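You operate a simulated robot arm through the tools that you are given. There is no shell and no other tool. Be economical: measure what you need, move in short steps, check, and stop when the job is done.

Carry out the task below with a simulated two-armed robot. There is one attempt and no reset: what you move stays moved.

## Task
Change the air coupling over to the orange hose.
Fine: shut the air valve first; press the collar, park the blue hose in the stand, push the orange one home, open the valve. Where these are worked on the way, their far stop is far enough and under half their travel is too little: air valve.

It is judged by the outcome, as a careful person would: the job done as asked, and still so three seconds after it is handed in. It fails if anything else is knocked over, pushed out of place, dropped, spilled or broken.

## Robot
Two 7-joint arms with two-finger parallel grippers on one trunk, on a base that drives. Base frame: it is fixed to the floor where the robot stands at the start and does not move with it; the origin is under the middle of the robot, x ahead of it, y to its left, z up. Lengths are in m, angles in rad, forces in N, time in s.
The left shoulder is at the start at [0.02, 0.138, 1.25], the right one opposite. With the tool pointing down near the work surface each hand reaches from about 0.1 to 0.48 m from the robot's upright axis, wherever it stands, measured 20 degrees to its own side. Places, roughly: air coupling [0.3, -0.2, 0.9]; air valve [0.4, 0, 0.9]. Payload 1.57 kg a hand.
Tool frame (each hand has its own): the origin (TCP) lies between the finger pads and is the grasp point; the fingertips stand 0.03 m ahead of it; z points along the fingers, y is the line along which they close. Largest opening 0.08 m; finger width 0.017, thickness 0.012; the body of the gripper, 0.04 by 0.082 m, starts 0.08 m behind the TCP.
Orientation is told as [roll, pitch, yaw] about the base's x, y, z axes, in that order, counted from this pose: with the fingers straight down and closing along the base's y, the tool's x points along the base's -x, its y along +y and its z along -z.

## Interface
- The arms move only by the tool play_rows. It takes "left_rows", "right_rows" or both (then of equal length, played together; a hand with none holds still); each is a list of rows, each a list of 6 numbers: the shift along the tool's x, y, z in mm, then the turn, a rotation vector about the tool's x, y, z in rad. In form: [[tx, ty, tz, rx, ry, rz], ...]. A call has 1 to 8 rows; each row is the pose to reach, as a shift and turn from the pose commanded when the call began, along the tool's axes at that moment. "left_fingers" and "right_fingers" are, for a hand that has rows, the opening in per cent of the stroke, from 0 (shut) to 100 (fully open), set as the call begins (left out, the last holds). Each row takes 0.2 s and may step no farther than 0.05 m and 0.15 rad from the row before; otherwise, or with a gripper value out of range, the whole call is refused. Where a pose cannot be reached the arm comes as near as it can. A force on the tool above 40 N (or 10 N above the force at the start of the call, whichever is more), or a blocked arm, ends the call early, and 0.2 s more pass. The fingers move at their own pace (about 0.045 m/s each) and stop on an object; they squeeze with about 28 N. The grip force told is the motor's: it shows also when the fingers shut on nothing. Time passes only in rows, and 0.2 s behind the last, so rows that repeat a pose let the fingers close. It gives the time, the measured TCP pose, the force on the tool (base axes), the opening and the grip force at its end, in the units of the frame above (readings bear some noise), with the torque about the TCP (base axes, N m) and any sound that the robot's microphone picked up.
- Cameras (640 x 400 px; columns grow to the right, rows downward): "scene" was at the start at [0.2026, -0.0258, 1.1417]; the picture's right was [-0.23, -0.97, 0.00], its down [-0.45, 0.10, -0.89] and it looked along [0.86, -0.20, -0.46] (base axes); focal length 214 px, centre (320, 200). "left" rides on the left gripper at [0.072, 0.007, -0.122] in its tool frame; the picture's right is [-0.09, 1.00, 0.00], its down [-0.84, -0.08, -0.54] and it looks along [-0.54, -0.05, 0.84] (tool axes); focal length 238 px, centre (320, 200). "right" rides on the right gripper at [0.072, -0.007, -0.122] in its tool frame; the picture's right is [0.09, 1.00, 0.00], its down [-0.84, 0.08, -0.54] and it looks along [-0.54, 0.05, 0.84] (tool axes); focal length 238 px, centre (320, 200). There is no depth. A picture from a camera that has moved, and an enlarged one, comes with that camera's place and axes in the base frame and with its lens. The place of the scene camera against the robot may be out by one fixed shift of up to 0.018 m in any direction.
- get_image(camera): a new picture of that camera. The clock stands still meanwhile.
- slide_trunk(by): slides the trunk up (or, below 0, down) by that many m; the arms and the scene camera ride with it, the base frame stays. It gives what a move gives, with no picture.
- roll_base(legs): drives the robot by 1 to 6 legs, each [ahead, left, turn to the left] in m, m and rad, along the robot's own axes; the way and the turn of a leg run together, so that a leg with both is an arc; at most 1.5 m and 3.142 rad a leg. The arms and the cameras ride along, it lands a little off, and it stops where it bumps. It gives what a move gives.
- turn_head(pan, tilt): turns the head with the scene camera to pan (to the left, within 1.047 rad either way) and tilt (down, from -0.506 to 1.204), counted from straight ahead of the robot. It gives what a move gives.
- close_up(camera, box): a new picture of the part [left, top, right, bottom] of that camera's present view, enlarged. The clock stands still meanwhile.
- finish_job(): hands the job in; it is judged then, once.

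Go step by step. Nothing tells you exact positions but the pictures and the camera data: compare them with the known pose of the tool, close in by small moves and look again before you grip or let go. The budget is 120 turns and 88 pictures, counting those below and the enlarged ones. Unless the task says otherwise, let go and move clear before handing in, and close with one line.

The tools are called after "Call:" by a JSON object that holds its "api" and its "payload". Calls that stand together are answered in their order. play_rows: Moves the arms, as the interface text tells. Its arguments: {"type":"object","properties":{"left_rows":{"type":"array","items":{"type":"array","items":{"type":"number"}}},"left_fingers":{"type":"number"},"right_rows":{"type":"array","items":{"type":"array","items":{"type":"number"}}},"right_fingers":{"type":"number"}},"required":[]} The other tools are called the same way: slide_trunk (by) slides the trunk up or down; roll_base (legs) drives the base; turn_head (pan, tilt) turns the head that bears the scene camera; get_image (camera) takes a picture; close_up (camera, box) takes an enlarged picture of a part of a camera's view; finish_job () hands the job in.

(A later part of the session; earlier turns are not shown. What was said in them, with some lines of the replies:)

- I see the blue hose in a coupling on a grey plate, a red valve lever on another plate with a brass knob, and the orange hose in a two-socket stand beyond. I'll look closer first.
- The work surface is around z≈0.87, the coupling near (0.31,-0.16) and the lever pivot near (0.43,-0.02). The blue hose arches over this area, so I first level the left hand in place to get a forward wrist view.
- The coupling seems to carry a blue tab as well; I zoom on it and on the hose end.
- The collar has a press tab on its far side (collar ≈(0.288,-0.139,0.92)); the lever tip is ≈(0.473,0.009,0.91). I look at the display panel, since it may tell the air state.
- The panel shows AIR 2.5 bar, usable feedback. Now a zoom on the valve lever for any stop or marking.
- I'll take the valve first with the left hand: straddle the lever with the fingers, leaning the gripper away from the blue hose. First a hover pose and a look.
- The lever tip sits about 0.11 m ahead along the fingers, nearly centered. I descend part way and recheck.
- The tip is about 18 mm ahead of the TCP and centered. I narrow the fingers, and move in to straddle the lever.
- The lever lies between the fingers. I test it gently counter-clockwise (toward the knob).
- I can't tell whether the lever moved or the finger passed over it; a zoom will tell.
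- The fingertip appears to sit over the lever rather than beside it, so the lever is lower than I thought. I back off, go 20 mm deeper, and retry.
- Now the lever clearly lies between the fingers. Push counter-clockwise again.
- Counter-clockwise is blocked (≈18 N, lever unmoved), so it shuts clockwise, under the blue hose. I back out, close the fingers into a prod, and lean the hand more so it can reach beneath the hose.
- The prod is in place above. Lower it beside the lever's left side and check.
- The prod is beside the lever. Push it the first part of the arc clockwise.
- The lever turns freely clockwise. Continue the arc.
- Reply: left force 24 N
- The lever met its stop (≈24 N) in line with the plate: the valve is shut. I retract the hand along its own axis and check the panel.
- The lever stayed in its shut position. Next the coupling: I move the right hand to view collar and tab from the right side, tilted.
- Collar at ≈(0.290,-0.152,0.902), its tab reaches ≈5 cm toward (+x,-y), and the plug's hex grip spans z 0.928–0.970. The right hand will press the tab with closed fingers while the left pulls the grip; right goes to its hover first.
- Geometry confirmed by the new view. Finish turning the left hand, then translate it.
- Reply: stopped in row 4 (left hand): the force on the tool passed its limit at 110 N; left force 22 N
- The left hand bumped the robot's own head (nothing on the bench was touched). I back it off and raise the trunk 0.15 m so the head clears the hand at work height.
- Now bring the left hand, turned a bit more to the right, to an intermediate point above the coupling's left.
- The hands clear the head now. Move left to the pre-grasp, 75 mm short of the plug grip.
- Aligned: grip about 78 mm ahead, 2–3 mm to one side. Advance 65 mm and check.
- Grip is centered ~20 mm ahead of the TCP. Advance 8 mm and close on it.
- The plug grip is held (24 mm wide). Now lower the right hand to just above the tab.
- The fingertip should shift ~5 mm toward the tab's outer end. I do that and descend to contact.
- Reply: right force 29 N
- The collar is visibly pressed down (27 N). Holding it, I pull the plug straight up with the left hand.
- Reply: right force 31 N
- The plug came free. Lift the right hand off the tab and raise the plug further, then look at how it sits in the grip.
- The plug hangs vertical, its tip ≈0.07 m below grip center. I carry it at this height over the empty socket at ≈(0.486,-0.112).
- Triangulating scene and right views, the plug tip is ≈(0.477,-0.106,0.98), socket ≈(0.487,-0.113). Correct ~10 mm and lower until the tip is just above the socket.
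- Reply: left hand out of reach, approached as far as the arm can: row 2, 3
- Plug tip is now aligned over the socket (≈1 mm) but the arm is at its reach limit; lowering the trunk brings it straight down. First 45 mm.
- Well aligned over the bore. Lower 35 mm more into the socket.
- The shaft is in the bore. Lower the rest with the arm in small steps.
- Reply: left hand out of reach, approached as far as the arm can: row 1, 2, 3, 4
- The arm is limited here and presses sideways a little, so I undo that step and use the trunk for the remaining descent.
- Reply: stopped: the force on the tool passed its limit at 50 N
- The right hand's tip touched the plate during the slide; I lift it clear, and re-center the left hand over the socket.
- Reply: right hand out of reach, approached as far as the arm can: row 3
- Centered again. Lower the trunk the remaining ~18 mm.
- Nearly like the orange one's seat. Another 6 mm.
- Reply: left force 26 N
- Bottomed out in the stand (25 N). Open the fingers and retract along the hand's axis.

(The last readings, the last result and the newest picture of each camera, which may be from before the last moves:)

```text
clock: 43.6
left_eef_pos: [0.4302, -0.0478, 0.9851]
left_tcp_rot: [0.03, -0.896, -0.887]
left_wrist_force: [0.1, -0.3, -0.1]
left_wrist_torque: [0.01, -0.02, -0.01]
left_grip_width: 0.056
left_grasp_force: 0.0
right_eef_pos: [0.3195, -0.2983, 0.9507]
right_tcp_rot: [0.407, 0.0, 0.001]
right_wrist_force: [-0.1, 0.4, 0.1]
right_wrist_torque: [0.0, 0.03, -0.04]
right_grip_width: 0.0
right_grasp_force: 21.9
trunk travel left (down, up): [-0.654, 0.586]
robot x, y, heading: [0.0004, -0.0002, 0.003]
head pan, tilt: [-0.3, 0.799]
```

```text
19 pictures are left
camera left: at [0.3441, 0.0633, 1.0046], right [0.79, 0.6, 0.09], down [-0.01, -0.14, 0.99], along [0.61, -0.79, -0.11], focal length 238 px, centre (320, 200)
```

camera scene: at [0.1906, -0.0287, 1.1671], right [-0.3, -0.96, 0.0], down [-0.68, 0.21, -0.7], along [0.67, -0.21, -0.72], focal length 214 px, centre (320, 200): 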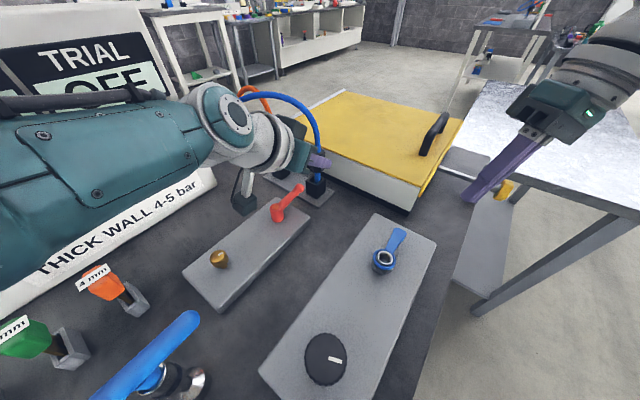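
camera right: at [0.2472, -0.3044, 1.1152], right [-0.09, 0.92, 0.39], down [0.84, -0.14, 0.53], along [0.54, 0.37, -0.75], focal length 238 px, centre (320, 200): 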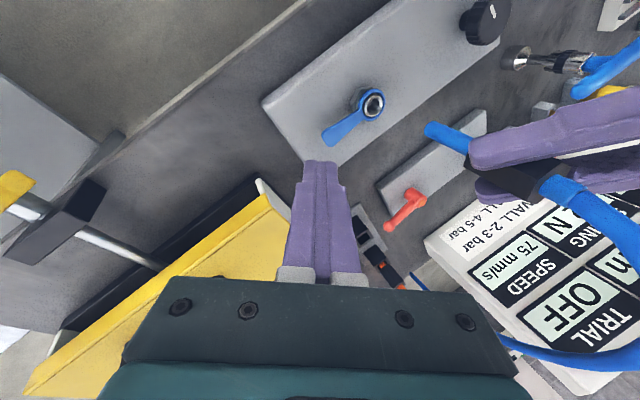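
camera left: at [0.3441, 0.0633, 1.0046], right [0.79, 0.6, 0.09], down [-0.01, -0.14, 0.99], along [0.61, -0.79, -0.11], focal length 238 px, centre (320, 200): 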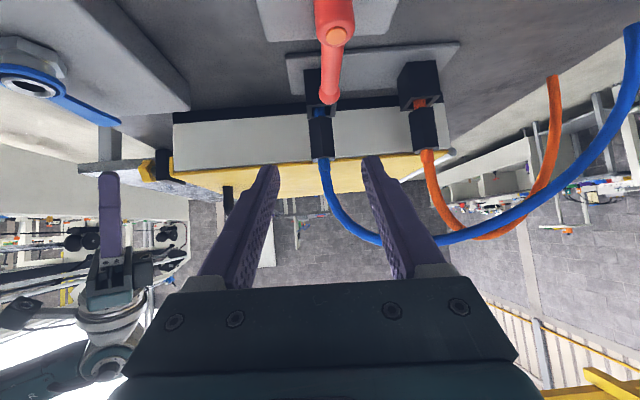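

Blue is parked. The orange plug at ≈(0.568,-0.053) is beyond the left arm's reach from here, so I pull both hands back and shift the base along the bench edge.

Call:
{"api": "play_rows", "payload": {"left_rows": [[13, 1, -29, 0, 0, 0], [27, 2, -58, 0, 0, 0], [40, 4, -87, 0, 0, 0], [54, 5, -116, 0, 0, 0]], "right_rows": [[10, 23, -35, 0, 0, 0], [35, 46, -60, 0, 0, 0], [65, 69, -80, 0, 0, 0], [95, 92, -91, 0, 0, 0]]}}

Call:
{"api": "roll_base", "payload": {"legs": [[0.075, -0.1, 0]]}}

Call:
{"api": "get_image", "payload": {"camera": "left"}}

```text
clock: 44.6
left_eef_pos: [0.352, 0.0494, 1.0165]
left_tcp_rot: [0.029, -0.894, -0.889]
left_wrist_force: [0.2, -0.1, -0.6]
left_wrist_torque: [0.0, 0.0, 0.01]
left_grip_width: 0.0559
left_grasp_force: 0.1
right_eef_pos: [0.2242, -0.25, 1.0705]
right_tcp_rot: [0.407, 0.003, 0.0]
right_wrist_force: [-0.2, 0.1, -0.1]
right_wrist_torque: [-0.05, 0.0, -0.02]
right_grip_width: 0.0
right_grasp_force: 21.5
trunk travel left (down, up): [-0.654, 0.586]
robot x, y, heading: [-0.0016, 0.0009, 0.002]
head pan, tilt: [-0.3, 0.799]
```

```text
clock: 45.9
left_eef_pos: [0.4275, -0.0521, 1.0164]
left_tcp_rot: [0.032, -0.897, -0.889]
left_wrist_force: [-0.3, 0.2, 0.1]
left_wrist_torque: [-0.01, -0.02, 0.01]
left_grip_width: 0.0558
left_grasp_force: 0.1
right_eef_pos: [0.2987, -0.3516, 1.0714]
right_tcp_rot: [0.406, 0.001, 0.001]
right_wrist_force: [0.7, -0.2, -0.8]
right_wrist_torque: [0.02, 0.0, 0.01]
right_grip_width: 0.0
right_grasp_force: 21.5
trunk travel left (down, up): [-0.654, 0.586]
robot x, y, heading: [0.0725, -0.1009, 0.0]
head pan, tilt: [-0.3, 0.799]
```

```text
18 pictures are left
camera left: at [0.3401, 0.0602, 1.0359], right [0.79, 0.6, 0.09], down [-0.01, -0.14, 0.99], along [0.61, -0.79, -0.1], focal length 238 px, centre (320, 200)
```

left: 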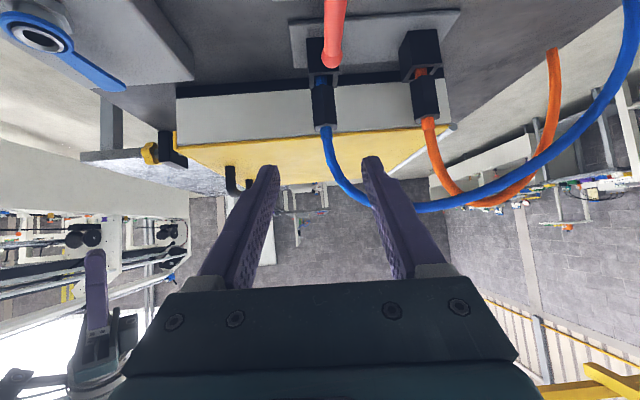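

The base shift worked. The blue hose arches over the orange plug at z≈1.03, so the hand goes in low along its axis; move to a pre-grasp.

Call:
{"api": "play_rows", "payload": {"left_rows": [[7, 36, 0, 0, 0, 0], [14, 73, 8, 0, 0, 0], [20, 109, 20, 0, 0, 0], [20, 109, 45, 0, 0, 0]]}}

Call:
{"api": "get_image", "payload": {"camera": "left"}}

```text
clock: 46.9
left_eef_pos: [0.5251, 0.003, 0.9744]
left_tcp_rot: [0.031, -0.896, -0.89]
left_wrist_force: [-0.2, 0.2, 0.4]
left_wrist_torque: [-0.02, -0.01, 0.0]
left_grip_width: 0.0561
left_grasp_force: 0.0
right_eef_pos: [0.2996, -0.3512, 1.0705]
right_tcp_rot: [0.406, 0.001, 0.0]
right_wrist_force: [-0.6, -0.4, -0.1]
right_wrist_torque: [0.0, 0.02, -0.01]
right_grip_width: 0.0003
right_grasp_force: 21.2
trunk travel left (down, up): [-0.654, 0.586]
robot x, y, heading: [0.0741, -0.0988, -0.006]
head pan, tilt: [-0.3, 0.799]
```

```text
17 pictures are left
camera left: at [0.4388, 0.1144, 0.9943], right [0.79, 0.6, 0.09], down [-0.01, -0.14, 0.99], along [0.61, -0.79, -0.1], focal length 238 px, centre (320, 200)
```

left: 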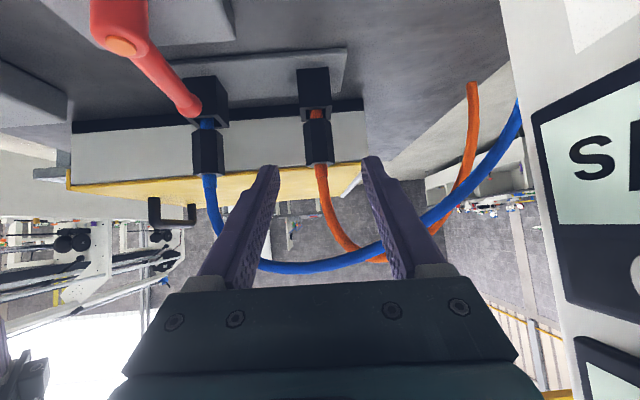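

Orange plug is centered (col 317), ~85 mm ahead. Advance 70 mm.

Call:
{"api": "play_rows", "payload": {"left_rows": [[0, -1, 24, 0, 0, 0], [0, -2, 48, 0, 0, 0], [0, -2, 70, 0, 0, 0]]}}

Call:
{"api": "get_image", "payload": {"camera": "left"}}

```text
clock: 47.7
left_eef_pos: [0.5598, -0.0393, 0.9292]
left_tcp_rot: [0.031, -0.897, -0.893]
left_wrist_force: [-0.1, 0.5, -0.5]
left_wrist_torque: [0.0, 0.0, 0.01]
left_grip_width: 0.056
left_grasp_force: 0.1
right_eef_pos: [0.2991, -0.3517, 1.0717]
right_tcp_rot: [0.408, 0.001, 0.0]
right_wrist_force: [-0.2, -0.5, 0.7]
right_wrist_torque: [-0.01, 0.02, 0.01]
right_grip_width: 0.0
right_grasp_force: 21.2
trunk travel left (down, up): [-0.654, 0.586]
robot x, y, heading: [0.0747, -0.1006, -0.002]
head pan, tilt: [-0.3, 0.799]
```

```text
16 pictures are left
camera left: at [0.4729, 0.0721, 0.95], right [0.79, 0.6, 0.09], down [-0.01, -0.14, 0.99], along [0.61, -0.79, -0.1], focal length 238 px, centre (320, 200)
```

left: 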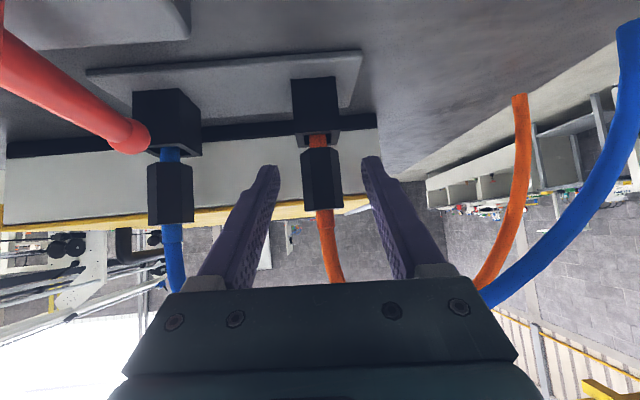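

Matches the blue grasp geometry. Advance 4 mm and close.

Call:
{"api": "play_rows", "payload": {"left_rows": [[0, 0, 4, 0, 0, 0], [0, 0, 4, 0, 0, 0], [0, 0, 4, 0, 0, 0], [0, 0, 4, 0, 0, 0], [0, 0, 4, 0, 0, 0]], "left_fingers": 0}}

```text
clock: 48.9
left_eef_pos: [0.5612, -0.0413, 0.9282]
left_tcp_rot: [0.032, -0.898, -0.888]
left_wrist_force: [-0.2, 0.1, 0.6]
left_wrist_torque: [-0.03, 0.0, 0.01]
left_grip_width: 0.0218
left_grasp_force: 28.0
right_eef_pos: [0.2996, -0.3517, 1.0722]
right_tcp_rot: [0.407, 0.002, 0.0]
right_wrist_force: [0.0, 0.7, -0.1]
right_wrist_torque: [-0.02, 0.03, 0.0]
right_grip_width: 0.0001
right_grasp_force: 21.6
trunk travel left (down, up): [-0.654, 0.586]
robot x, y, heading: [0.0733, -0.101, 0.003]
head pan, tilt: [-0.3, 0.799]
```

Held (21.8 mm, same as blue). Lift 50 mm straight up, then back out from under the blue hose.

Call:
{"api": "play_rows", "payload": {"left_rows": [[-10, 0, -8, 0, 0, 0], [-20, 0, -16, 0, 0, 0], [-30, 0, -24, 0, 0, 0], [-39, 0, -31, 0, 0, 0]]}}

Call:
{"api": "get_image", "payload": {"camera": "left"}}

```text
clock: 49.9
left_eef_pos: [0.5612, -0.0436, 0.9788]
left_tcp_rot: [0.029, -0.897, -0.888]
left_wrist_force: [0.9, 0.3, -0.3]
left_wrist_torque: [0.01, -0.02, 0.02]
left_grip_width: 0.0217
left_grasp_force: 28.4
right_eef_pos: [0.2982, -0.3516, 1.0721]
right_tcp_rot: [0.407, 0.001, 0.001]
right_wrist_force: [0.4, -0.5, 0.1]
right_wrist_torque: [0.0, 0.01, 0.03]
right_grip_width: 0.0003
right_grasp_force: 21.3
trunk travel left (down, up): [-0.654, 0.586]
robot x, y, heading: [0.0738, -0.099, -0.001]
head pan, tilt: [-0.3, 0.799]
```

```text
15 pictures are left
camera left: at [0.474, 0.0688, 0.9979], right [0.79, 0.6, 0.09], down [-0.01, -0.14, 0.99], along [0.61, -0.79, -0.1], focal length 238 px, centre (320, 200)
```

left: 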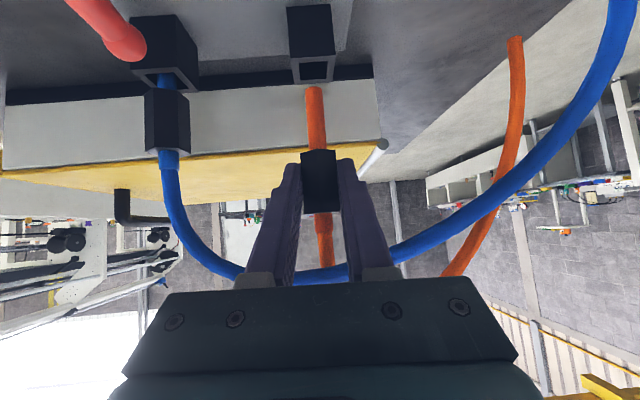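

The orange shaft is out of its socket. Back out horizontally away from the blue hose, then rise.

Call:
{"api": "play_rows", "payload": {"left_rows": [[-6, 0, -5, 0, 0, 0], [12, 0, -28, 0, 0, 0], [34, 0, -56, 0, 0, 0], [50, 0, -76, 0, 0, 0], [25, 0, -96, 0, 0, 0], [0, 0, -116, 0, 0, 0]]}}

Call:
{"api": "get_image", "payload": {"camera": "scene"}}

```text
clock: 51.3
left_eef_pos: [0.5015, 0.026, 1.0491]
left_tcp_rot: [0.029, -0.896, -0.889]
left_wrist_force: [0.4, -0.2, -0.5]
left_wrist_torque: [-0.01, -0.02, -0.02]
left_grip_width: 0.0218
left_grasp_force: 27.6
right_eef_pos: [0.3002, -0.3521, 1.0716]
right_tcp_rot: [0.408, 0.001, -0.001]
right_wrist_force: [0.4, -1.0, -0.8]
right_wrist_torque: [0.0, 0.0, -0.01]
right_grip_width: 0.0001
right_grasp_force: 21.8
trunk travel left (down, up): [-0.654, 0.586]
robot x, y, heading: [0.0739, -0.102, 0.001]
head pan, tilt: [-0.3, 0.799]
```

```text
14 pictures are left
camera scene: at [0.2647, -0.1293, 1.1431], right [-0.3, -0.96, 0.0], down [-0.68, 0.21, -0.7], along [0.67, -0.21, -0.72], focal length 214 px, centre (320, 200)
```

scene: 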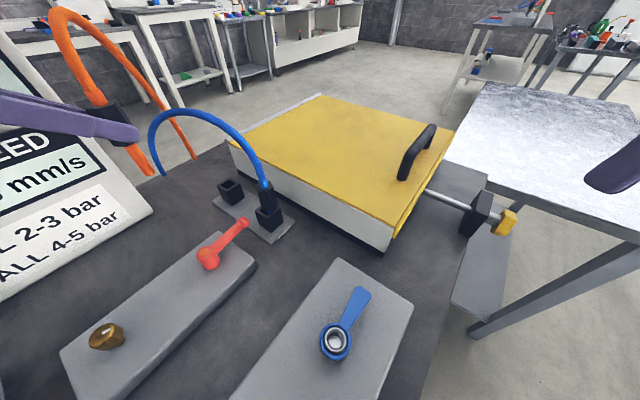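

Orange plug is in hand and clear. Raise the trunk again, pull the hand in slightly and drive back to the first spot.

Call:
{"api": "slide_trunk", "payload": {"by": 0.104}}

Call:
{"api": "play_rows", "payload": {"left_rows": [[2, -29, -3, 0, 0, 0], [5, -58, -6, 0, 0, 0]]}}

Call:
{"api": "roll_base", "payload": {"legs": [[-0.075, 0.1, 0]]}}

```text
clock: 52.7
left_eef_pos: [0.5017, 0.0271, 1.1543]
left_tcp_rot: [0.03, -0.897, -0.889]
left_wrist_force: [0.1, -0.6, -1.2]
left_wrist_torque: [0.0, 0.0, -0.03]
left_grip_width: 0.0218
left_grasp_force: 27.9
right_eef_pos: [0.2993, -0.3516, 1.1761]
right_tcp_rot: [0.406, 0.001, 0.001]
right_wrist_force: [0.8, -1.0, -0.6]
right_wrist_torque: [-0.04, 0.03, 0.0]
right_grip_width: 0.0002
right_grasp_force: 21.2
trunk travel left (down, up): [-0.758, 0.482]
robot x, y, heading: [0.0755, -0.099, -0.001]
head pan, tilt: [-0.3, 0.799]
```

```text
clock: 53.3
left_eef_pos: [0.4522, -0.0061, 1.155]
left_tcp_rot: [0.031, -0.898, -0.886]
left_wrist_force: [0.8, -0.5, -0.7]
left_wrist_torque: [0.01, 0.03, 0.03]
left_grip_width: 0.0221
left_grasp_force: 28.2
right_eef_pos: [0.3, -0.3514, 1.1742]
right_tcp_rot: [0.406, 0.002, -0.001]
right_wrist_force: [0.8, -0.2, 0.7]
right_wrist_torque: [0.01, 0.04, 0.02]
right_grip_width: 0.0
right_grasp_force: 20.8
trunk travel left (down, up): [-0.758, 0.482]
robot x, y, heading: [0.0777, -0.1028, -0.004]
head pan, tilt: [-0.3, 0.799]
```

```text
clock: 54.5
left_eef_pos: [0.3768, 0.094, 1.1545]
left_tcp_rot: [0.03, -0.897, -0.887]
left_wrist_force: [-0.5, -0.3, -0.2]
left_wrist_torque: [0.02, 0.02, 0.01]
left_grip_width: 0.0217
left_grasp_force: 28.1
right_eef_pos: [0.2244, -0.2519, 1.1743]
right_tcp_rot: [0.408, -0.001, 0.0]
right_wrist_force: [-0.5, 0.4, 0.1]
right_wrist_torque: [0.01, 0.0, 0.04]
right_grip_width: 0.0001
right_grasp_force: 20.8
trunk travel left (down, up): [-0.758, 0.482]
robot x, y, heading: [-0.0003, 0.001, 0.001]
head pan, tilt: [-0.3, 0.799]
```

Back at the first spot. Bring the orange plug above the coupling via the same route as before.

Call:
{"api": "play_rows", "payload": {"left_rows": [[10, -40, 17, 0, 0, 0], [20, -80, 35, 0, 0, 0], [31, -121, 52, 0, 0, 0], [40, -161, 69, 0, 0, 0], [25, -180, 98, 0, 0, 0], [10, -199, 128, 0, 0, 0], [-5, -218, 157, 0, 0, 0]]}}

Call:
{"api": "get_image", "payload": {"camera": "left"}}

Call:
{"api": "get_image", "payload": {"camera": "right"}}

```text
clock: 56.1
left_eef_pos: [0.294, -0.1429, 1.0552]
left_tcp_rot: [0.035, -0.897, -0.893]
left_wrist_force: [-0.1, 0.0, -1.4]
left_wrist_torque: [-0.02, 0.01, -0.01]
left_grip_width: 0.0217
left_grasp_force: 28.5
right_eef_pos: [0.2232, -0.2524, 1.1759]
right_tcp_rot: [0.407, 0.0, -0.001]
right_wrist_force: [0.1, 0.0, 0.5]
right_wrist_torque: [0.0, -0.01, 0.0]
right_grip_width: 0.0
right_grasp_force: 21.5
trunk travel left (down, up): [-0.758, 0.482]
robot x, y, heading: [0.0005, -0.0, 0.001]
head pan, tilt: [-0.3, 0.799]
```

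```text
13 pictures are left
camera left: at [0.2078, -0.0317, 1.0748], right [0.79, 0.6, 0.09], down [-0.01, -0.14, 0.99], along [0.61, -0.79, -0.1], focal length 238 px, centre (320, 200)
```

left: 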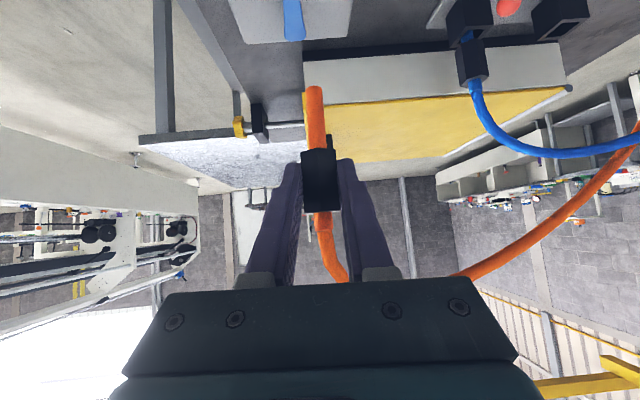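

```text
12 pictures are left
camera right: at [0.1527, -0.3058, 1.2863], right [-0.09, 0.91, 0.39], down [0.84, -0.14, 0.53], along [0.54, 0.38, -0.75], focal length 238 px, centre (320, 200)
```

right: 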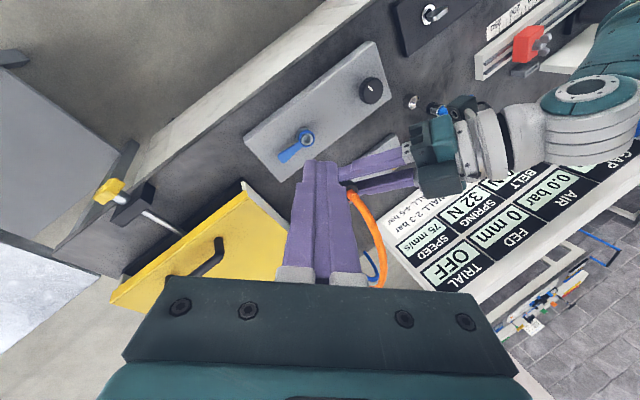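

The panel now reads AIR 0.0 bar, so the valve is really shut. I align the orange plug as the blue one was and bring the right camera to the earlier viewing pose.

Call:
{"api": "play_rows", "payload": {"left_rows": [[0, -2, 0, 0, 0, 0], [0, -4, 0, 0, 0, 0], [0, -6, 0, 0, 0, 0], [0, -8, 0, 0, 0, 0], [0, -10, 0, 0, 0, 0]], "right_rows": [[-19, -13, 32, 0, 0, 0], [-38, -26, 63, 0, 0, 0], [-57, -40, 95, 0, 0, 0], [-76, -53, 126, 0, 0, 0], [-95, -66, 158, 0, 0, 0]]}}

Call:
{"api": "close_up", "payload": {"camera": "right", "box": [300, 60, 500, 190]}}

```text
clock: 57.3
left_eef_pos: [0.2878, -0.1476, 1.0553]
left_tcp_rot: [0.032, -0.896, -0.888]
left_wrist_force: [2.0, 0.6, 0.2]
left_wrist_torque: [0.02, 0.01, 0.03]
left_grip_width: 0.0218
left_grasp_force: 27.8
right_eef_pos: [0.3188, -0.2498, 1.0028]
right_tcp_rot: [0.405, 0.002, 0.0]
right_wrist_force: [0.4, 0.4, 0.0]
right_wrist_torque: [0.04, 0.02, -0.01]
right_grip_width: 0.0002
right_grasp_force: 21.4
trunk travel left (down, up): [-0.758, 0.482]
robot x, y, heading: [0.0017, 0.0014, -0.002]
head pan, tilt: [-0.3, 0.799]
```

```text
3.08 times, centred on (400, 125) of right
camera zoom: at [0.2473, -0.3046, 1.1135], right [-0.09, 0.91, 0.39], down [0.84, -0.14, 0.53], along [0.54, 0.38, -0.75], focal length 733 px, centre (74, 431)
```

zoom: 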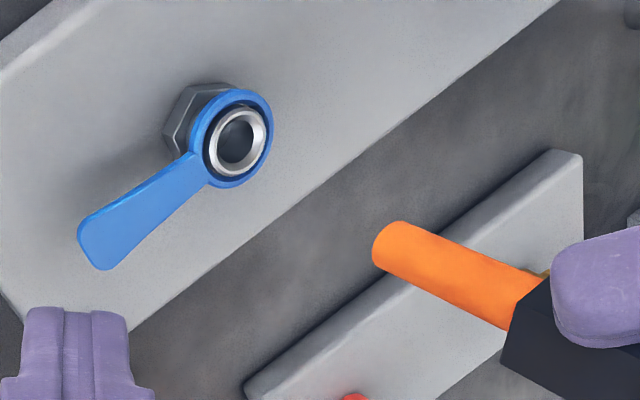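

The tip sits ~9 mm too far along the pointing direction relative to the bore. Correct that and lower to ~15 mm above the bore.

Call:
{"api": "play_rows", "payload": {"left_rows": [[6, 0, -7, 0, 0, 0], [22, 0, 5, 0, 0, 0], [37, 0, 18, 0, 0, 0], [50, 0, 28, 0, 0, 0]]}}

Call:
{"api": "close_up", "payload": {"camera": "right", "box": [310, 60, 470, 180]}}

Call:
{"api": "get_image", "payload": {"camera": "left"}}

```text
clock: 58.3
left_eef_pos: [0.2813, -0.1405, 0.9991]
left_tcp_rot: [0.031, -0.896, -0.888]
left_wrist_force: [0.6, 0.6, 0.1]
left_wrist_torque: [0.03, 0.02, 0.0]
left_grip_width: 0.0218
left_grasp_force: 28.2
right_eef_pos: [0.3188, -0.2511, 1.0035]
right_tcp_rot: [0.408, 0.0, 0.001]
right_wrist_force: [-0.6, -0.5, -0.7]
right_wrist_torque: [0.02, -0.01, 0.03]
right_grip_width: 0.0001
right_grasp_force: 20.9
trunk travel left (down, up): [-0.758, 0.482]
robot x, y, heading: [-0.0025, -0.0027, -0.001]
head pan, tilt: [-0.3, 0.799]
```

```text
3.33 times, centred on (390, 120) of right
camera zoom: at [0.2472, -0.3047, 1.114], right [-0.09, 0.91, 0.39], down [0.84, -0.14, 0.53], along [0.54, 0.38, -0.75], focal length 794 px, centre (87, 467)
```

zoom: 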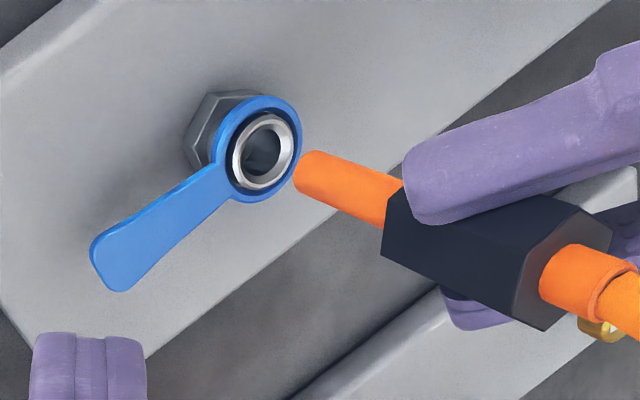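

```text
9 pictures are left
camera left: at [0.1942, -0.0288, 1.018], right [0.79, 0.6, 0.09], down [-0.01, -0.14, 0.99], along [0.61, -0.79, -0.1], focal length 238 px, centre (320, 200)
```

left: 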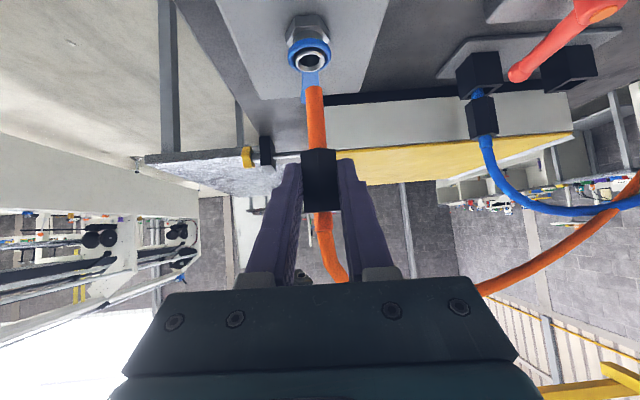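

Nearly aligned: ~2 mm lateral and <1 mm forward left. Correct and lower gently into the bore.

Call:
{"api": "play_rows", "payload": {"left_rows": [[0.4, -2, -0.5, 0, 0, 0], [6.5, -2, 4.5, 0, 0, 0], [10.5, -2, 7.5, 0, 0, 0], [14.5, -2, 10.6, 0, 0, 0], [18.5, -2, 13.7, 0, 0, 0]]}}

Call:
{"api": "close_up", "payload": {"camera": "right", "box": [310, 60, 470, 180]}}

```text
clock: 59.5
left_eef_pos: [0.2789, -0.1407, 0.9749]
left_tcp_rot: [0.031, -0.898, -0.887]
left_wrist_force: [-0.4, -0.2, -0.4]
left_wrist_torque: [0.0, -0.03, -0.01]
left_grip_width: 0.0219
left_grasp_force: 28.1
right_eef_pos: [0.3183, -0.2514, 1.0024]
right_tcp_rot: [0.407, 0.001, 0.0]
right_wrist_force: [-0.6, 0.4, 0.0]
right_wrist_torque: [-0.01, -0.03, -0.04]
right_grip_width: 0.0001
right_grasp_force: 21.2
trunk travel left (down, up): [-0.758, 0.482]
robot x, y, heading: [-0.0024, 0.0033, -0.004]
head pan, tilt: [-0.3, 0.799]
```

```text
3.33 times, centred on (390, 120) of right
camera zoom: at [0.2473, -0.3047, 1.114], right [-0.09, 0.91, 0.39], down [0.84, -0.14, 0.53], along [0.54, 0.38, -0.75], focal length 794 px, centre (87, 467)
```

zoom: 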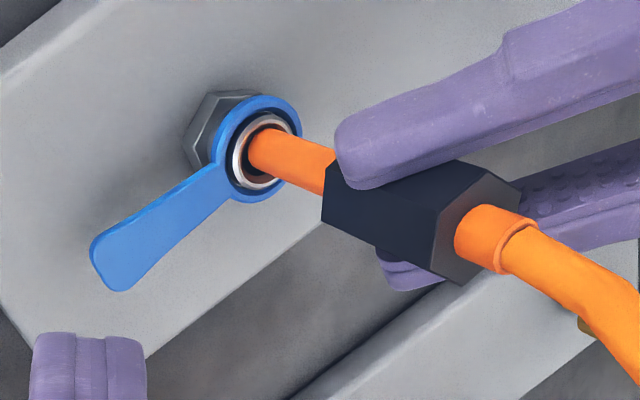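

Centered on the bore, tip at the mouth. Push on down.

Call:
{"api": "play_rows", "payload": {"left_rows": [[3.1, 0, 2.5, 0, 0, 0], [6.3, 0, 5, 0, 0, 0], [9.4, 0, 7.5, 0, 0, 0], [12.5, 0, 10, 0, 0, 0], [15.7, 0, 12.5, 0, 0, 0], [18.8, 0, 15, 0, 0, 0]]}}

```text
clock: 60.9
left_eef_pos: [0.2819, -0.1424, 0.9572]
left_tcp_rot: [0.031, -0.909, -0.891]
left_wrist_force: [-2.4, 2.5, 25.7]
left_wrist_torque: [-0.06, -0.01, -0.03]
left_grip_width: 0.022
left_grasp_force: 28.0
right_eef_pos: [0.3202, -0.2517, 1.0041]
right_tcp_rot: [0.406, -0.001, 0.001]
right_wrist_force: [0.4, 0.1, 0.5]
right_wrist_torque: [-0.01, 0.01, 0.01]
right_grip_width: 0.0
right_grasp_force: 21.7
trunk travel left (down, up): [-0.758, 0.482]
robot x, y, heading: [-0.0016, -0.0004, -0.002]
head pan, tilt: [-0.3, 0.799]
```

Call:
{"api": "close_up", "payload": {"camera": "right", "box": [310, 60, 470, 180]}}

```text
3.33 times, centred on (390, 120) of right
camera zoom: at [0.248, -0.3049, 1.1147], right [-0.09, 0.91, 0.39], down [0.84, -0.14, 0.53], along [0.54, 0.38, -0.75], focal length 794 px, centre (87, 467)
```

zoom: 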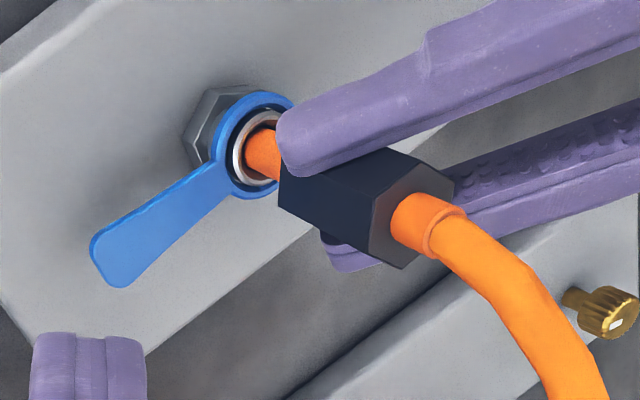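

Grip top is at z≈0.970, matching where the blue one sat. Press a little more to be sure it's home.

Call:
{"api": "play_rows", "payload": {"left_rows": [[1.5, 0, 1.2, 0, 0, 0], [3, 0, 2.4, 0, 0, 0], [4.5, 0, 3.6, 0, 0, 0], [4.5, 0, 3.6, 0, 0, 0]]}}

```text
clock: 61.9
left_eef_pos: [0.283, -0.143, 0.949]
left_tcp_rot: [0.032, -0.91, -0.888]
left_wrist_force: [-0.6, -2.1, 25.4]
left_wrist_torque: [-0.37, -0.2, -0.01]
left_grip_width: 0.0219
left_grasp_force: 27.5
right_eef_pos: [0.32, -0.2529, 1.0041]
right_tcp_rot: [0.406, 0.0, 0.0]
right_wrist_force: [0.6, 0.3, 0.6]
right_wrist_torque: [-0.01, 0.01, -0.02]
right_grip_width: 0.0
right_grasp_force: 20.9
trunk travel left (down, up): [-0.758, 0.482]
robot x, y, heading: [-0.0029, -0.001, -0.004]
head pan, tilt: [-0.3, 0.799]
```

It advanced another 8 mm at constant force; keep pressing in small steps.

Call:
{"api": "play_rows", "payload": {"left_rows": [[1.5, 0, 1.2, 0, 0, 0], [3, 0, 2.4, 0, 0, 0], [4.5, 0, 3.6, 0, 0, 0], [4.5, 0, 3.6, 0, 0, 0]]}}

Call:
{"api": "close_up", "payload": {"camera": "right", "box": [310, 60, 470, 180]}}

```text
clock: 62.9
left_eef_pos: [0.2836, -0.1435, 0.9439]
left_tcp_rot: [0.031, -0.909, -0.89]
left_wrist_force: [-0.8, -1.4, 25.9]
left_wrist_torque: [-0.33, -0.2, 0.0]
left_grip_width: 0.0221
left_grasp_force: 27.8
right_eef_pos: [0.3194, -0.2518, 1.0035]
right_tcp_rot: [0.407, 0.002, 0.001]
right_wrist_force: [-0.3, -0.9, -0.8]
right_wrist_torque: [0.0, 0.0, 0.02]
right_grip_width: 0.0
right_grasp_force: 21.1
trunk travel left (down, up): [-0.758, 0.482]
robot x, y, heading: [-0.0022, -0.0001, 0.004]
head pan, tilt: [-0.3, 0.799]
```

```text
3.33 times, centred on (390, 120) of right
camera zoom: at [0.2484, -0.3055, 1.1147], right [-0.09, 0.91, 0.39], down [0.84, -0.14, 0.53], along [0.54, 0.38, -0.75], focal length 794 px, centre (87, 467)
```

zoom: 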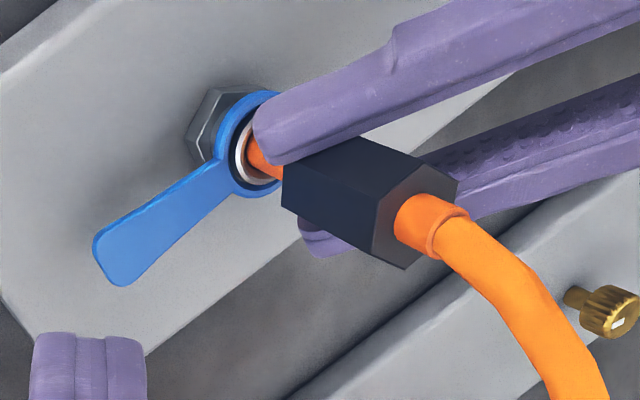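

The plug itself didn't move this time — the fingers slid down it at ~25 N. A gentle upward tug will show whether it is locked.

Call:
{"api": "play_rows", "payload": {"left_rows": [[-3.9, 0, -3.1, 0, 0, 0], [-7.8, 0, -6.2, 0, 0, 0], [-10.2, 0, -8.1, 0, 0, 0]]}}

```text
clock: 63.7
left_eef_pos: [0.2781, -0.138, 0.9479]
left_tcp_rot: [0.03, -0.882, -0.887]
left_wrist_force: [7.0, -4.6, -24.0]
left_wrist_torque: [0.3, 0.37, -0.03]
left_grip_width: 0.0221
left_grasp_force: 27.8
right_eef_pos: [0.3179, -0.2511, 1.0031]
right_tcp_rot: [0.407, -0.001, 0.0]
right_wrist_force: [0.6, -0.3, -0.2]
right_wrist_torque: [-0.01, -0.04, 0.01]
right_grip_width: 0.0
right_grasp_force: 21.6
trunk travel left (down, up): [-0.758, 0.482]
robot x, y, heading: [-0.0037, 0.0013, 0.003]
head pan, tilt: [-0.3, 0.799]
```

It resists 24 N upward: latched. I relieve the pull and compare with the earlier left view of the seated blue plug.

Call:
{"api": "play_rows", "payload": {"left_rows": [[3.5, 0, 2.8, 0, 0, 0], [7, 0, 5.5, 0, 0, 0]]}}

Call:
{"api": "get_image", "payload": {"camera": "left"}}

```text
clock: 64.3
left_eef_pos: [0.2795, -0.1405, 0.9479]
left_tcp_rot: [0.032, -0.905, -0.891]
left_wrist_force: [-7.6, 8.9, 13.0]
left_wrist_torque: [0.4, 0.34, 0.02]
left_grip_width: 0.022
left_grasp_force: 27.8
right_eef_pos: [0.3166, -0.2496, 1.0034]
right_tcp_rot: [0.407, 0.001, 0.0]
right_wrist_force: [0.7, 0.0, 0.4]
right_wrist_torque: [0.0, -0.05, 0.0]
right_grip_width: 0.0001
right_grasp_force: 21.4
trunk travel left (down, up): [-0.758, 0.482]
robot x, y, heading: [-0.0033, -0.0019, -0.002]
head pan, tilt: [-0.3, 0.799]
```

```text
5 pictures are left
camera left: at [0.1935, -0.029, 0.966], right [0.79, 0.6, 0.09], down [-0.01, -0.13, 0.99], along [0.61, -0.79, -0.1], focal length 238 px, centre (320, 200)
```

left: 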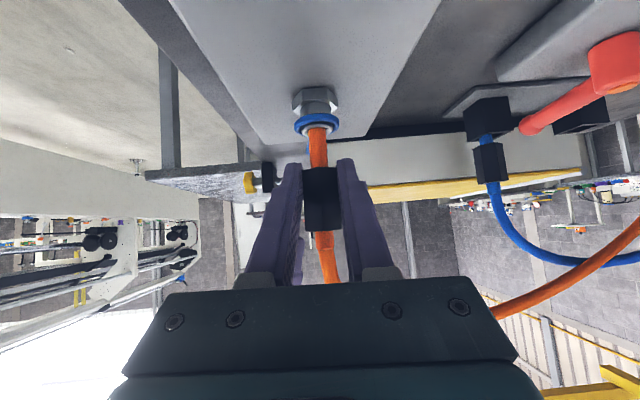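

Seating depth matches (slightly deeper than) the blue's, so it is home. Release, retract the left hand, and raise the right hand clear.

Call:
{"api": "play_rows", "payload": {"left_rows": [[0, 0, 0, 0, 0, 0], [0, 0, 0, 0, 0, 0], [0, 0, 0, 0, 0, 0], [0, 0, -30, 0, 0, 0], [0, 0, -65, 0, 0, 0], [-10, 30, -90, 0, 0, 0], [-20, 70, -100, 0, 0, 0]], "left_fingers": 70, "right_rows": [[0, 0, 0, 0, 0, 0], [19, 13, -32, 0, 0, 0], [38, 26, -63, 0, 0, 0], [57, 40, -95, 0, 0, 0], [76, 53, -126, 0, 0, 0], [95, 66, -158, 0, 0, 0], [95, 66, -158, 0, 0, 0]]}}

Call:
{"api": "play_rows", "payload": {"left_rows": [[-20, 35, -20, 0, 0, 0], [-40, 70, -35, 0, 0, 0], [-60, 105, -50, 0, 0, 0]], "left_fingers": 0}}

Call:
{"api": "slide_trunk", "payload": {"by": -0.15}}

```text
clock: 65.9
left_eef_pos: [0.2905, -0.0456, 1.0251]
left_tcp_rot: [0.03, -0.899, -0.888]
left_wrist_force: [-0.1, 0.0, -0.3]
left_wrist_torque: [-0.01, 0.02, -0.01]
left_grip_width: 0.0558
left_grasp_force: 0.0
right_eef_pos: [0.2248, -0.2538, 1.175]
right_tcp_rot: [0.407, -0.001, 0.002]
right_wrist_force: [0.3, -0.6, 0.0]
right_wrist_torque: [0.0, 0.01, 0.0]
right_grip_width: 0.0
right_grasp_force: 21.3
trunk travel left (down, up): [-0.758, 0.482]
robot x, y, heading: [-0.001, 0.0034, 0.0]
head pan, tilt: [-0.3, 0.799]
```

```text
clock: 66.7
left_eef_pos: [0.3672, 0.0241, 1.1055]
left_tcp_rot: [0.03, -0.898, -0.889]
left_wrist_force: [0.5, 0.1, -0.2]
left_wrist_torque: [-0.01, -0.01, 0.03]
left_grip_width: 0.0
left_grasp_force: 7.1
right_eef_pos: [0.2237, -0.2517, 1.1748]
right_tcp_rot: [0.406, 0.0, 0.002]
right_wrist_force: [-0.9, -0.4, -0.6]
right_wrist_torque: [0.01, -0.03, 0.02]
right_grip_width: 0.0
right_grasp_force: 21.7
trunk travel left (down, up): [-0.758, 0.482]
robot x, y, heading: [0.001, -0.0006, 0.001]
head pan, tilt: [-0.3, 0.799]
```

```text
clock: 68.5
left_eef_pos: [0.3673, 0.0237, 0.9546]
left_tcp_rot: [0.03, -0.899, -0.888]
left_wrist_force: [-0.1, 0.7, -0.4]
left_wrist_torque: [-0.01, 0.05, -0.01]
left_grip_width: 0.0
left_grasp_force: 21.2
right_eef_pos: [0.2247, -0.2536, 1.026]
right_tcp_rot: [0.406, 0.001, 0.001]
right_wrist_force: [0.1, 0.5, -0.3]
right_wrist_torque: [0.03, -0.02, 0.03]
right_grip_width: 0.0
right_grasp_force: 21.2
trunk travel left (down, up): [-0.608, 0.632]
robot x, y, heading: [0.0004, 0.0008, 0.004]
head pan, tilt: [-0.3, 0.799]
```

Now lift the left hand and turn it back to the lean used for the valve.

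Call:
{"api": "play_rows", "payload": {"left_rows": [[-35, 10, -28, 0, 0, 0], [-70, 25, -56, 0, 0, 0], [-53, 61, -78, -0.0034, 0.0218, -0.121], [-53, 61, -78, -0.0068, 0.0437, -0.242], [-53, 61, -78, -0.0103, 0.0655, -0.3625], [-53, 61, -78, -0.0137, 0.0873, -0.483], [-53, 61, -78, -0.0171, 0.109, -0.604], [-53, 61, -78, -0.0205, 0.131, -0.725]]}}

Call:
{"api": "play_rows", "payload": {"left_rows": [[0, 0, 0, -0.0034, 0.0218, -0.121], [0, 0, 0, -0.0068, 0.0437, -0.242], [0, 0, 0, -0.0103, 0.0655, -0.3625], [0, 0, 0, -0.0137, 0.0873, -0.483], [0, 0, 0, -0.0171, 0.109, -0.604], [0, 0, 0, -0.0205, 0.131, -0.725]]}}

Call:
{"api": "get_image", "payload": {"camera": "scene"}}

```text
clock: 70.3
left_eef_pos: [0.3931, 0.0829, 1.0471]
left_tcp_rot: [-0.572, -0.546, 0.009]
left_wrist_force: [0.4, -1.2, 0.0]
left_wrist_torque: [0.02, -0.01, 0.0]
left_grip_width: 0.0003
left_grasp_force: 21.0
right_eef_pos: [0.2235, -0.2522, 1.0259]
right_tcp_rot: [0.407, -0.001, 0.001]
right_wrist_force: [0.4, 0.8, 0.1]
right_wrist_torque: [-0.02, -0.01, 0.01]
right_grip_width: 0.0
right_grasp_force: 21.3
trunk travel left (down, up): [-0.608, 0.632]
robot x, y, heading: [0.0013, -0.0002, -0.001]
head pan, tilt: [-0.3, 0.799]
```

```text
clock: 71.7
left_eef_pos: [0.3947, 0.0823, 1.046]
left_tcp_rot: [-0.699, 0.003, 0.526]
left_wrist_force: [0.2, 0.7, 0.6]
left_wrist_torque: [0.02, -0.03, -0.01]
left_grip_width: 0.0
left_grasp_force: 21.6
right_eef_pos: [0.2255, -0.2524, 1.0249]
right_tcp_rot: [0.405, 0.0, 0.001]
right_wrist_force: [-0.5, 0.2, -0.3]
right_wrist_torque: [-0.01, -0.02, -0.02]
right_grip_width: 0.0002
right_grasp_force: 21.2
trunk travel left (down, up): [-0.608, 0.632]
robot x, y, heading: [-0.0025, -0.0007, -0.001]
head pan, tilt: [-0.3, 0.799]
```

```text
4 pictures are left
camera scene: at [0.1898, -0.0295, 1.0972], right [-0.3, -0.96, 0.0], down [-0.68, 0.21, -0.7], along [0.67, -0.21, -0.72], focal length 214 px, centre (320, 200)
```

scene: 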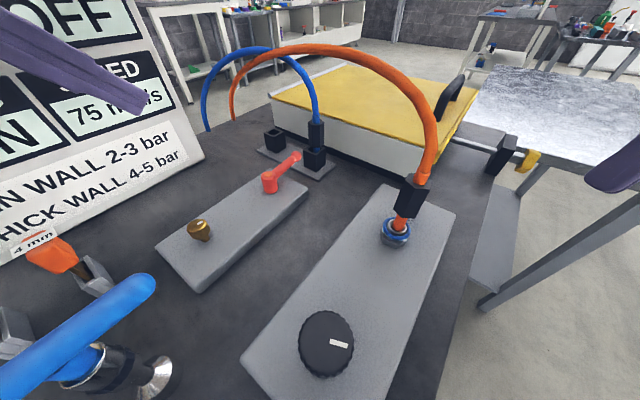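

Orange is seated and blue is parked. I turn the head aside for clearance, then bring the closed fingers to the near-right side of the lever, under the orange hose.

Call:
{"api": "turn_head", "payload": {"pan": -0.9, "tilt": 0.4}}

Call:
{"api": "play_rows", "payload": {"left_rows": [[18, -8, 28, 0, 0, 0], [37, -16, 55, 0, 0, 0], [55, -24, 83, 0, 0, 0], [55, -24, 115, 0, 0, 0], [55, -24, 150, 0, 0, 0]]}}

Call:
{"api": "get_image", "payload": {"camera": "left"}}

```text
clock: 72.7
left_eef_pos: [0.3942, 0.0834, 1.0466]
left_tcp_rot: [-0.7, 0.0, 0.527]
left_wrist_force: [0.3, -0.1, 0.0]
left_wrist_torque: [-0.02, 0.0, 0.01]
left_grip_width: 0.0
left_grasp_force: 20.8
right_eef_pos: [0.225, -0.2539, 1.0253]
right_tcp_rot: [0.407, 0.0, -0.001]
right_wrist_force: [0.2, 0.4, 0.4]
right_wrist_torque: [0.02, -0.01, 0.0]
right_grip_width: 0.0
right_grasp_force: 21.5
trunk travel left (down, up): [-0.608, 0.632]
robot x, y, heading: [0.0008, 0.0006, 0.004]
head pan, tilt: [-0.901, 0.4]
```

```text
clock: 73.9
left_eef_pos: [0.4028, -0.0454, 0.947]
left_tcp_rot: [-0.699, 0.001, 0.524]
left_wrist_force: [1.0, -0.1, -0.4]
left_wrist_torque: [-0.03, -0.02, -0.01]
left_grip_width: 0.0004
left_grasp_force: 21.6
right_eef_pos: [0.2253, -0.2534, 1.0258]
right_tcp_rot: [0.406, -0.001, -0.002]
right_wrist_force: [-0.2, 0.9, -0.9]
right_wrist_torque: [0.0, 0.01, 0.01]
right_grip_width: 0.0
right_grasp_force: 21.2
trunk travel left (down, up): [-0.608, 0.632]
robot x, y, heading: [0.0007, 0.0021, 0.002]
head pan, tilt: [-0.901, 0.4]
```

```text
3 pictures are left
camera left: at [0.2983, -0.0076, 1.0345], right [-0.3, 0.71, -0.64], down [0.58, 0.67, 0.46], along [0.76, -0.23, -0.61], focal length 238 px, centre (320, 200)
```

left: 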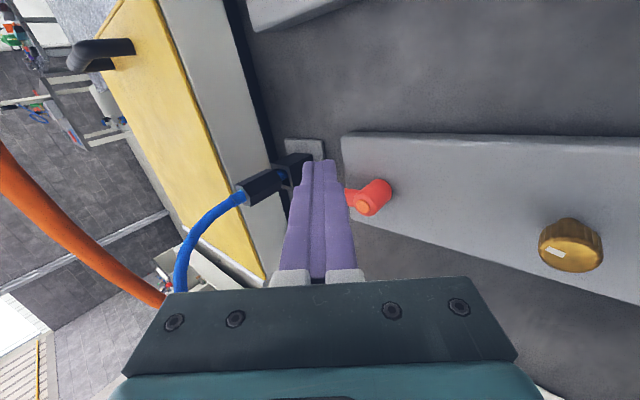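

The prod is on the near side of the lever, off the plate's end. Seat it to depth, then sweep counter-clockwise half way.

Call:
{"api": "play_rows", "payload": {"left_rows": [[-1, 1, 18, 0, 0, 0], [-2, 2, 37, 0, 0, 0]]}}

Call:
{"api": "play_rows", "payload": {"left_rows": [[-8, 0, 0, 0, 0, 0], [-15, 0, 0, 0, 0, 0], [-28.5, -3, 2.6, 0, 0, 0], [-43, -3, 2.4, 0, 0, 0], [-57, 1.4, -1.2, 0, 0, 0]]}}

Call:
{"api": "get_image", "payload": {"camera": "left"}}

```text
clock: 74.5
left_eef_pos: [0.4176, -0.0622, 0.9173]
left_tcp_rot: [-0.7, -0.001, 0.526]
left_wrist_force: [0.7, -0.3, -0.7]
left_wrist_torque: [0.01, 0.0, 0.0]
left_grip_width: 0.0
left_grasp_force: 20.8
right_eef_pos: [0.2253, -0.2522, 1.0245]
right_tcp_rot: [0.407, -0.001, 0.001]
right_wrist_force: [0.4, 0.8, 0.6]
right_wrist_torque: [-0.05, 0.0, -0.02]
right_grip_width: 0.0
right_grasp_force: 21.2
trunk travel left (down, up): [-0.608, 0.632]
robot x, y, heading: [0.0025, -0.0005, -0.002]
head pan, tilt: [-0.901, 0.4]
```

```text
clock: 75.7
left_eef_pos: [0.4656, -0.0313, 0.9171]
left_tcp_rot: [-0.701, 0.0, 0.526]
left_wrist_force: [-1.7, -0.8, 0.3]
left_wrist_torque: [-0.02, -0.05, 0.01]
left_grip_width: 0.0
left_grasp_force: 21.3
right_eef_pos: [0.2239, -0.2538, 1.0244]
right_tcp_rot: [0.406, 0.0, -0.002]
right_wrist_force: [-0.1, 0.2, 0.1]
right_wrist_torque: [0.03, -0.01, 0.0]
right_grip_width: 0.0001
right_grasp_force: 22.0
trunk travel left (down, up): [-0.608, 0.632]
robot x, y, heading: [-0.0003, 0.002, -0.004]
head pan, tilt: [-0.901, 0.4]
```

```text
2 pictures are left
camera left: at [0.3606, 0.0043, 1.0058], right [-0.3, 0.71, -0.64], down [0.58, 0.67, 0.46], along [0.76, -0.23, -0.61], focal length 238 px, centre (320, 200)
```

left: 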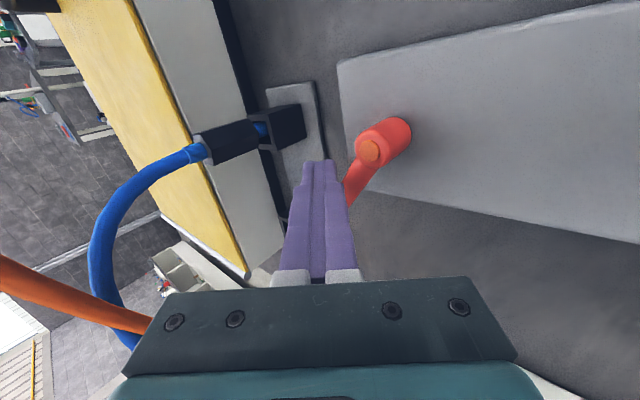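

The lever is turning with the prod. Finish the arc with a little over-travel to the stop.

Call:
{"api": "play_rows", "payload": {"left_rows": [[-6, 4, -3, 0, 0, 0], [-12, 7.7, -6.5, 0, 0, 0], [-16, 12.5, -10.5, 0, 0, 0], [-19, 17.4, -14.5, 0, 0, 0], [-19, 22, -18, 0, 0, 0]]}}

```text
clock: 76.9
left_eef_pos: [0.4677, -0.0028, 0.9186]
left_tcp_rot: [-0.709, 0.0, 0.523]
left_wrist_force: [7.6, -13.8, 0.7]
left_wrist_torque: [-0.23, -0.16, 0.01]
left_grip_width: 0.0001
left_grasp_force: 21.1
right_eef_pos: [0.2264, -0.2561, 1.0247]
right_tcp_rot: [0.404, -0.001, -0.002]
right_wrist_force: [-0.1, -0.5, 0.4]
right_wrist_torque: [0.03, 0.0, -0.01]
right_grip_width: 0.0002
right_grasp_force: 21.2
trunk travel left (down, up): [-0.608, 0.632]
robot x, y, heading: [0.0008, 0.0029, 0.0]
head pan, tilt: [-0.901, 0.4]
```

The lever reached its open stop (16 N). Back the prod off and retract along its axis.

Call:
{"api": "play_rows", "payload": {"left_rows": [[0, -12, 8, 0, 0, 0], [0, -12, -25, 0, 0, 0], [0, -12, -65, 0, 0, 0], [0, 0, -105, 0, 0, 0], [0, 20, -130, 0, 0, 0]]}}

Call:
{"api": "turn_head", "payload": {"pan": 0.15, "tilt": 0.55}}

Call:
{"api": "get_image", "payload": {"camera": "scene"}}

```text
clock: 78.1
left_eef_pos: [0.4162, 0.0882, 1.0023]
left_tcp_rot: [-0.698, 0.003, 0.525]
left_wrist_force: [1.0, 0.5, -0.5]
left_wrist_torque: [0.0, 0.01, 0.0]
left_grip_width: 0.0002
left_grasp_force: 21.2
right_eef_pos: [0.2254, -0.2522, 1.0257]
right_tcp_rot: [0.406, 0.001, 0.001]
right_wrist_force: [0.3, -0.6, 0.0]
right_wrist_torque: [-0.01, -0.04, -0.01]
right_grip_width: 0.0
right_grasp_force: 21.2
trunk travel left (down, up): [-0.608, 0.632]
robot x, y, heading: [0.0011, -0.0003, -0.001]
head pan, tilt: [-0.901, 0.4]
```

```text
clock: 79.4
left_eef_pos: [0.4171, 0.087, 1.0018]
left_tcp_rot: [-0.698, 0.0, 0.526]
left_wrist_force: [0.1, 0.4, 0.7]
left_wrist_torque: [-0.02, 0.03, 0.03]
left_grip_width: 0.0
left_grasp_force: 21.2
right_eef_pos: [0.2247, -0.253, 1.0236]
right_tcp_rot: [0.407, 0.0, 0.0]
right_wrist_force: [0.9, -0.1, -0.5]
right_wrist_torque: [0.04, 0.0, 0.01]
right_grip_width: 0.0
right_grasp_force: 21.9
trunk travel left (down, up): [-0.608, 0.632]
robot x, y, heading: [-0.0029, -0.0002, -0.001]
head pan, tilt: [0.15, 0.55]
```

```text
1 pictures are left
camera scene: at [0.2015, 0.0077, 1.1185], right [0.15, -0.99, 0.0], down [-0.52, -0.08, -0.85], along [0.84, 0.13, -0.52], focal length 214 px, centre (320, 200)
```

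scene: 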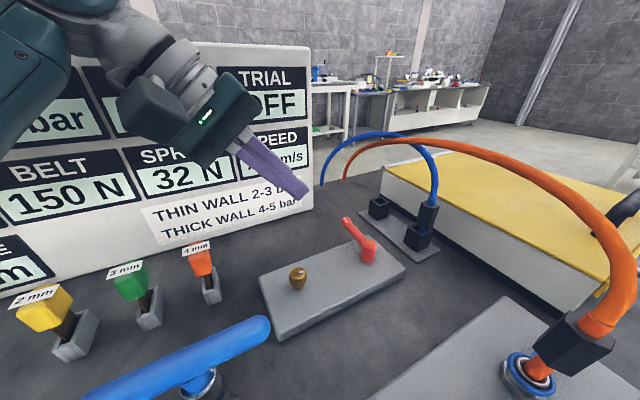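

The lever is back at its original open position, orange is in the coupling and blue in the stand. I move the left hand up out of the view and read the AIR field with the last picture.

Call:
{"api": "play_rows", "payload": {"left_rows": [[16, -8, -32, 0, 0, 0], [32, -15, -64, 0, 0, 0], [48, -22, -96, 0, 0, 0], [63, -30, -128, 0, 0, 0]]}}

Call:
{"api": "turn_head", "payload": {"pan": 0.5, "tilt": 0.4}}

Call:
{"api": "get_image", "payload": {"camera": "scene"}}

```text
clock: 80.4
left_eef_pos: [0.3313, 0.1079, 1.1131]
left_tcp_rot: [-0.685, 0.026, 0.526]
left_wrist_force: [-0.4, 0.0, -0.5]
left_wrist_torque: [0.02, 0.0, 0.02]
left_grip_width: 0.0001
left_grasp_force: 21.4
right_eef_pos: [0.2253, -0.2515, 1.0255]
right_tcp_rot: [0.407, 0.001, 0.0]
right_wrist_force: [0.2, 0.4, 0.4]
right_wrist_torque: [0.0, -0.01, -0.01]
right_grip_width: 0.0
right_grasp_force: 21.4
trunk travel left (down, up): [-0.608, 0.632]
robot x, y, heading: [-0.0014, -0.0016, -0.003]
head pan, tilt: [0.15, 0.55]
```

```text
clock: 81.2
left_eef_pos: [0.3308, 0.1068, 1.1124]
left_tcp_rot: [-0.687, 0.021, 0.526]
left_wrist_force: [0.6, 0.4, 0.8]
left_wrist_torque: [0.04, 0.01, 0.0]
left_grip_width: 0.0
left_grasp_force: 21.1
right_eef_pos: [0.2253, -0.2531, 1.0253]
right_tcp_rot: [0.406, 0.0, 0.001]
right_wrist_force: [-0.2, -0.4, -0.7]
right_wrist_torque: [0.02, -0.03, 0.0]
right_grip_width: 0.0
right_grasp_force: 21.1
trunk travel left (down, up): [-0.608, 0.632]
robot x, y, heading: [0.0013, -0.0029, -0.001]
head pan, tilt: [0.499, 0.4]
```

```text
0 pictures are left
camera scene: at [0.1941, 0.0387, 1.1322], right [0.48, -0.88, 0.0], down [-0.34, -0.19, -0.92], along [0.81, 0.44, -0.39], focal length 214 px, centre (320, 200)
```

scene: 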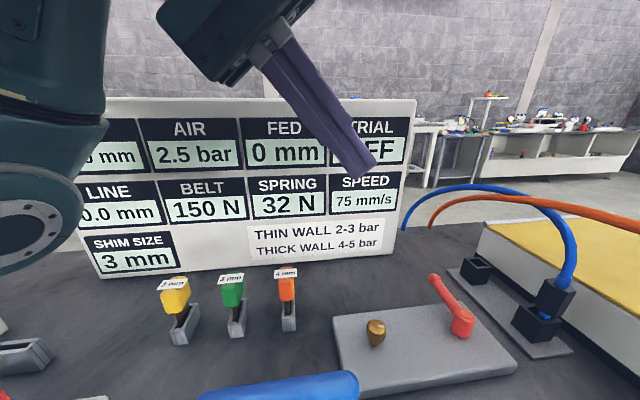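

The panel reads AIR 2.5 bar again, the lever is at its open stop, orange is locked in the coupling, blue is parked and both hands are clear. I hand it in.

Call:
{"api": "finish_job", "payload": {}}

```text
The job is handed in.
```

The air coupling now carries the orange hose and the blue hose is parked in the stand. The valve is open again, and the panel reads 2.5 bar as it did at the start.
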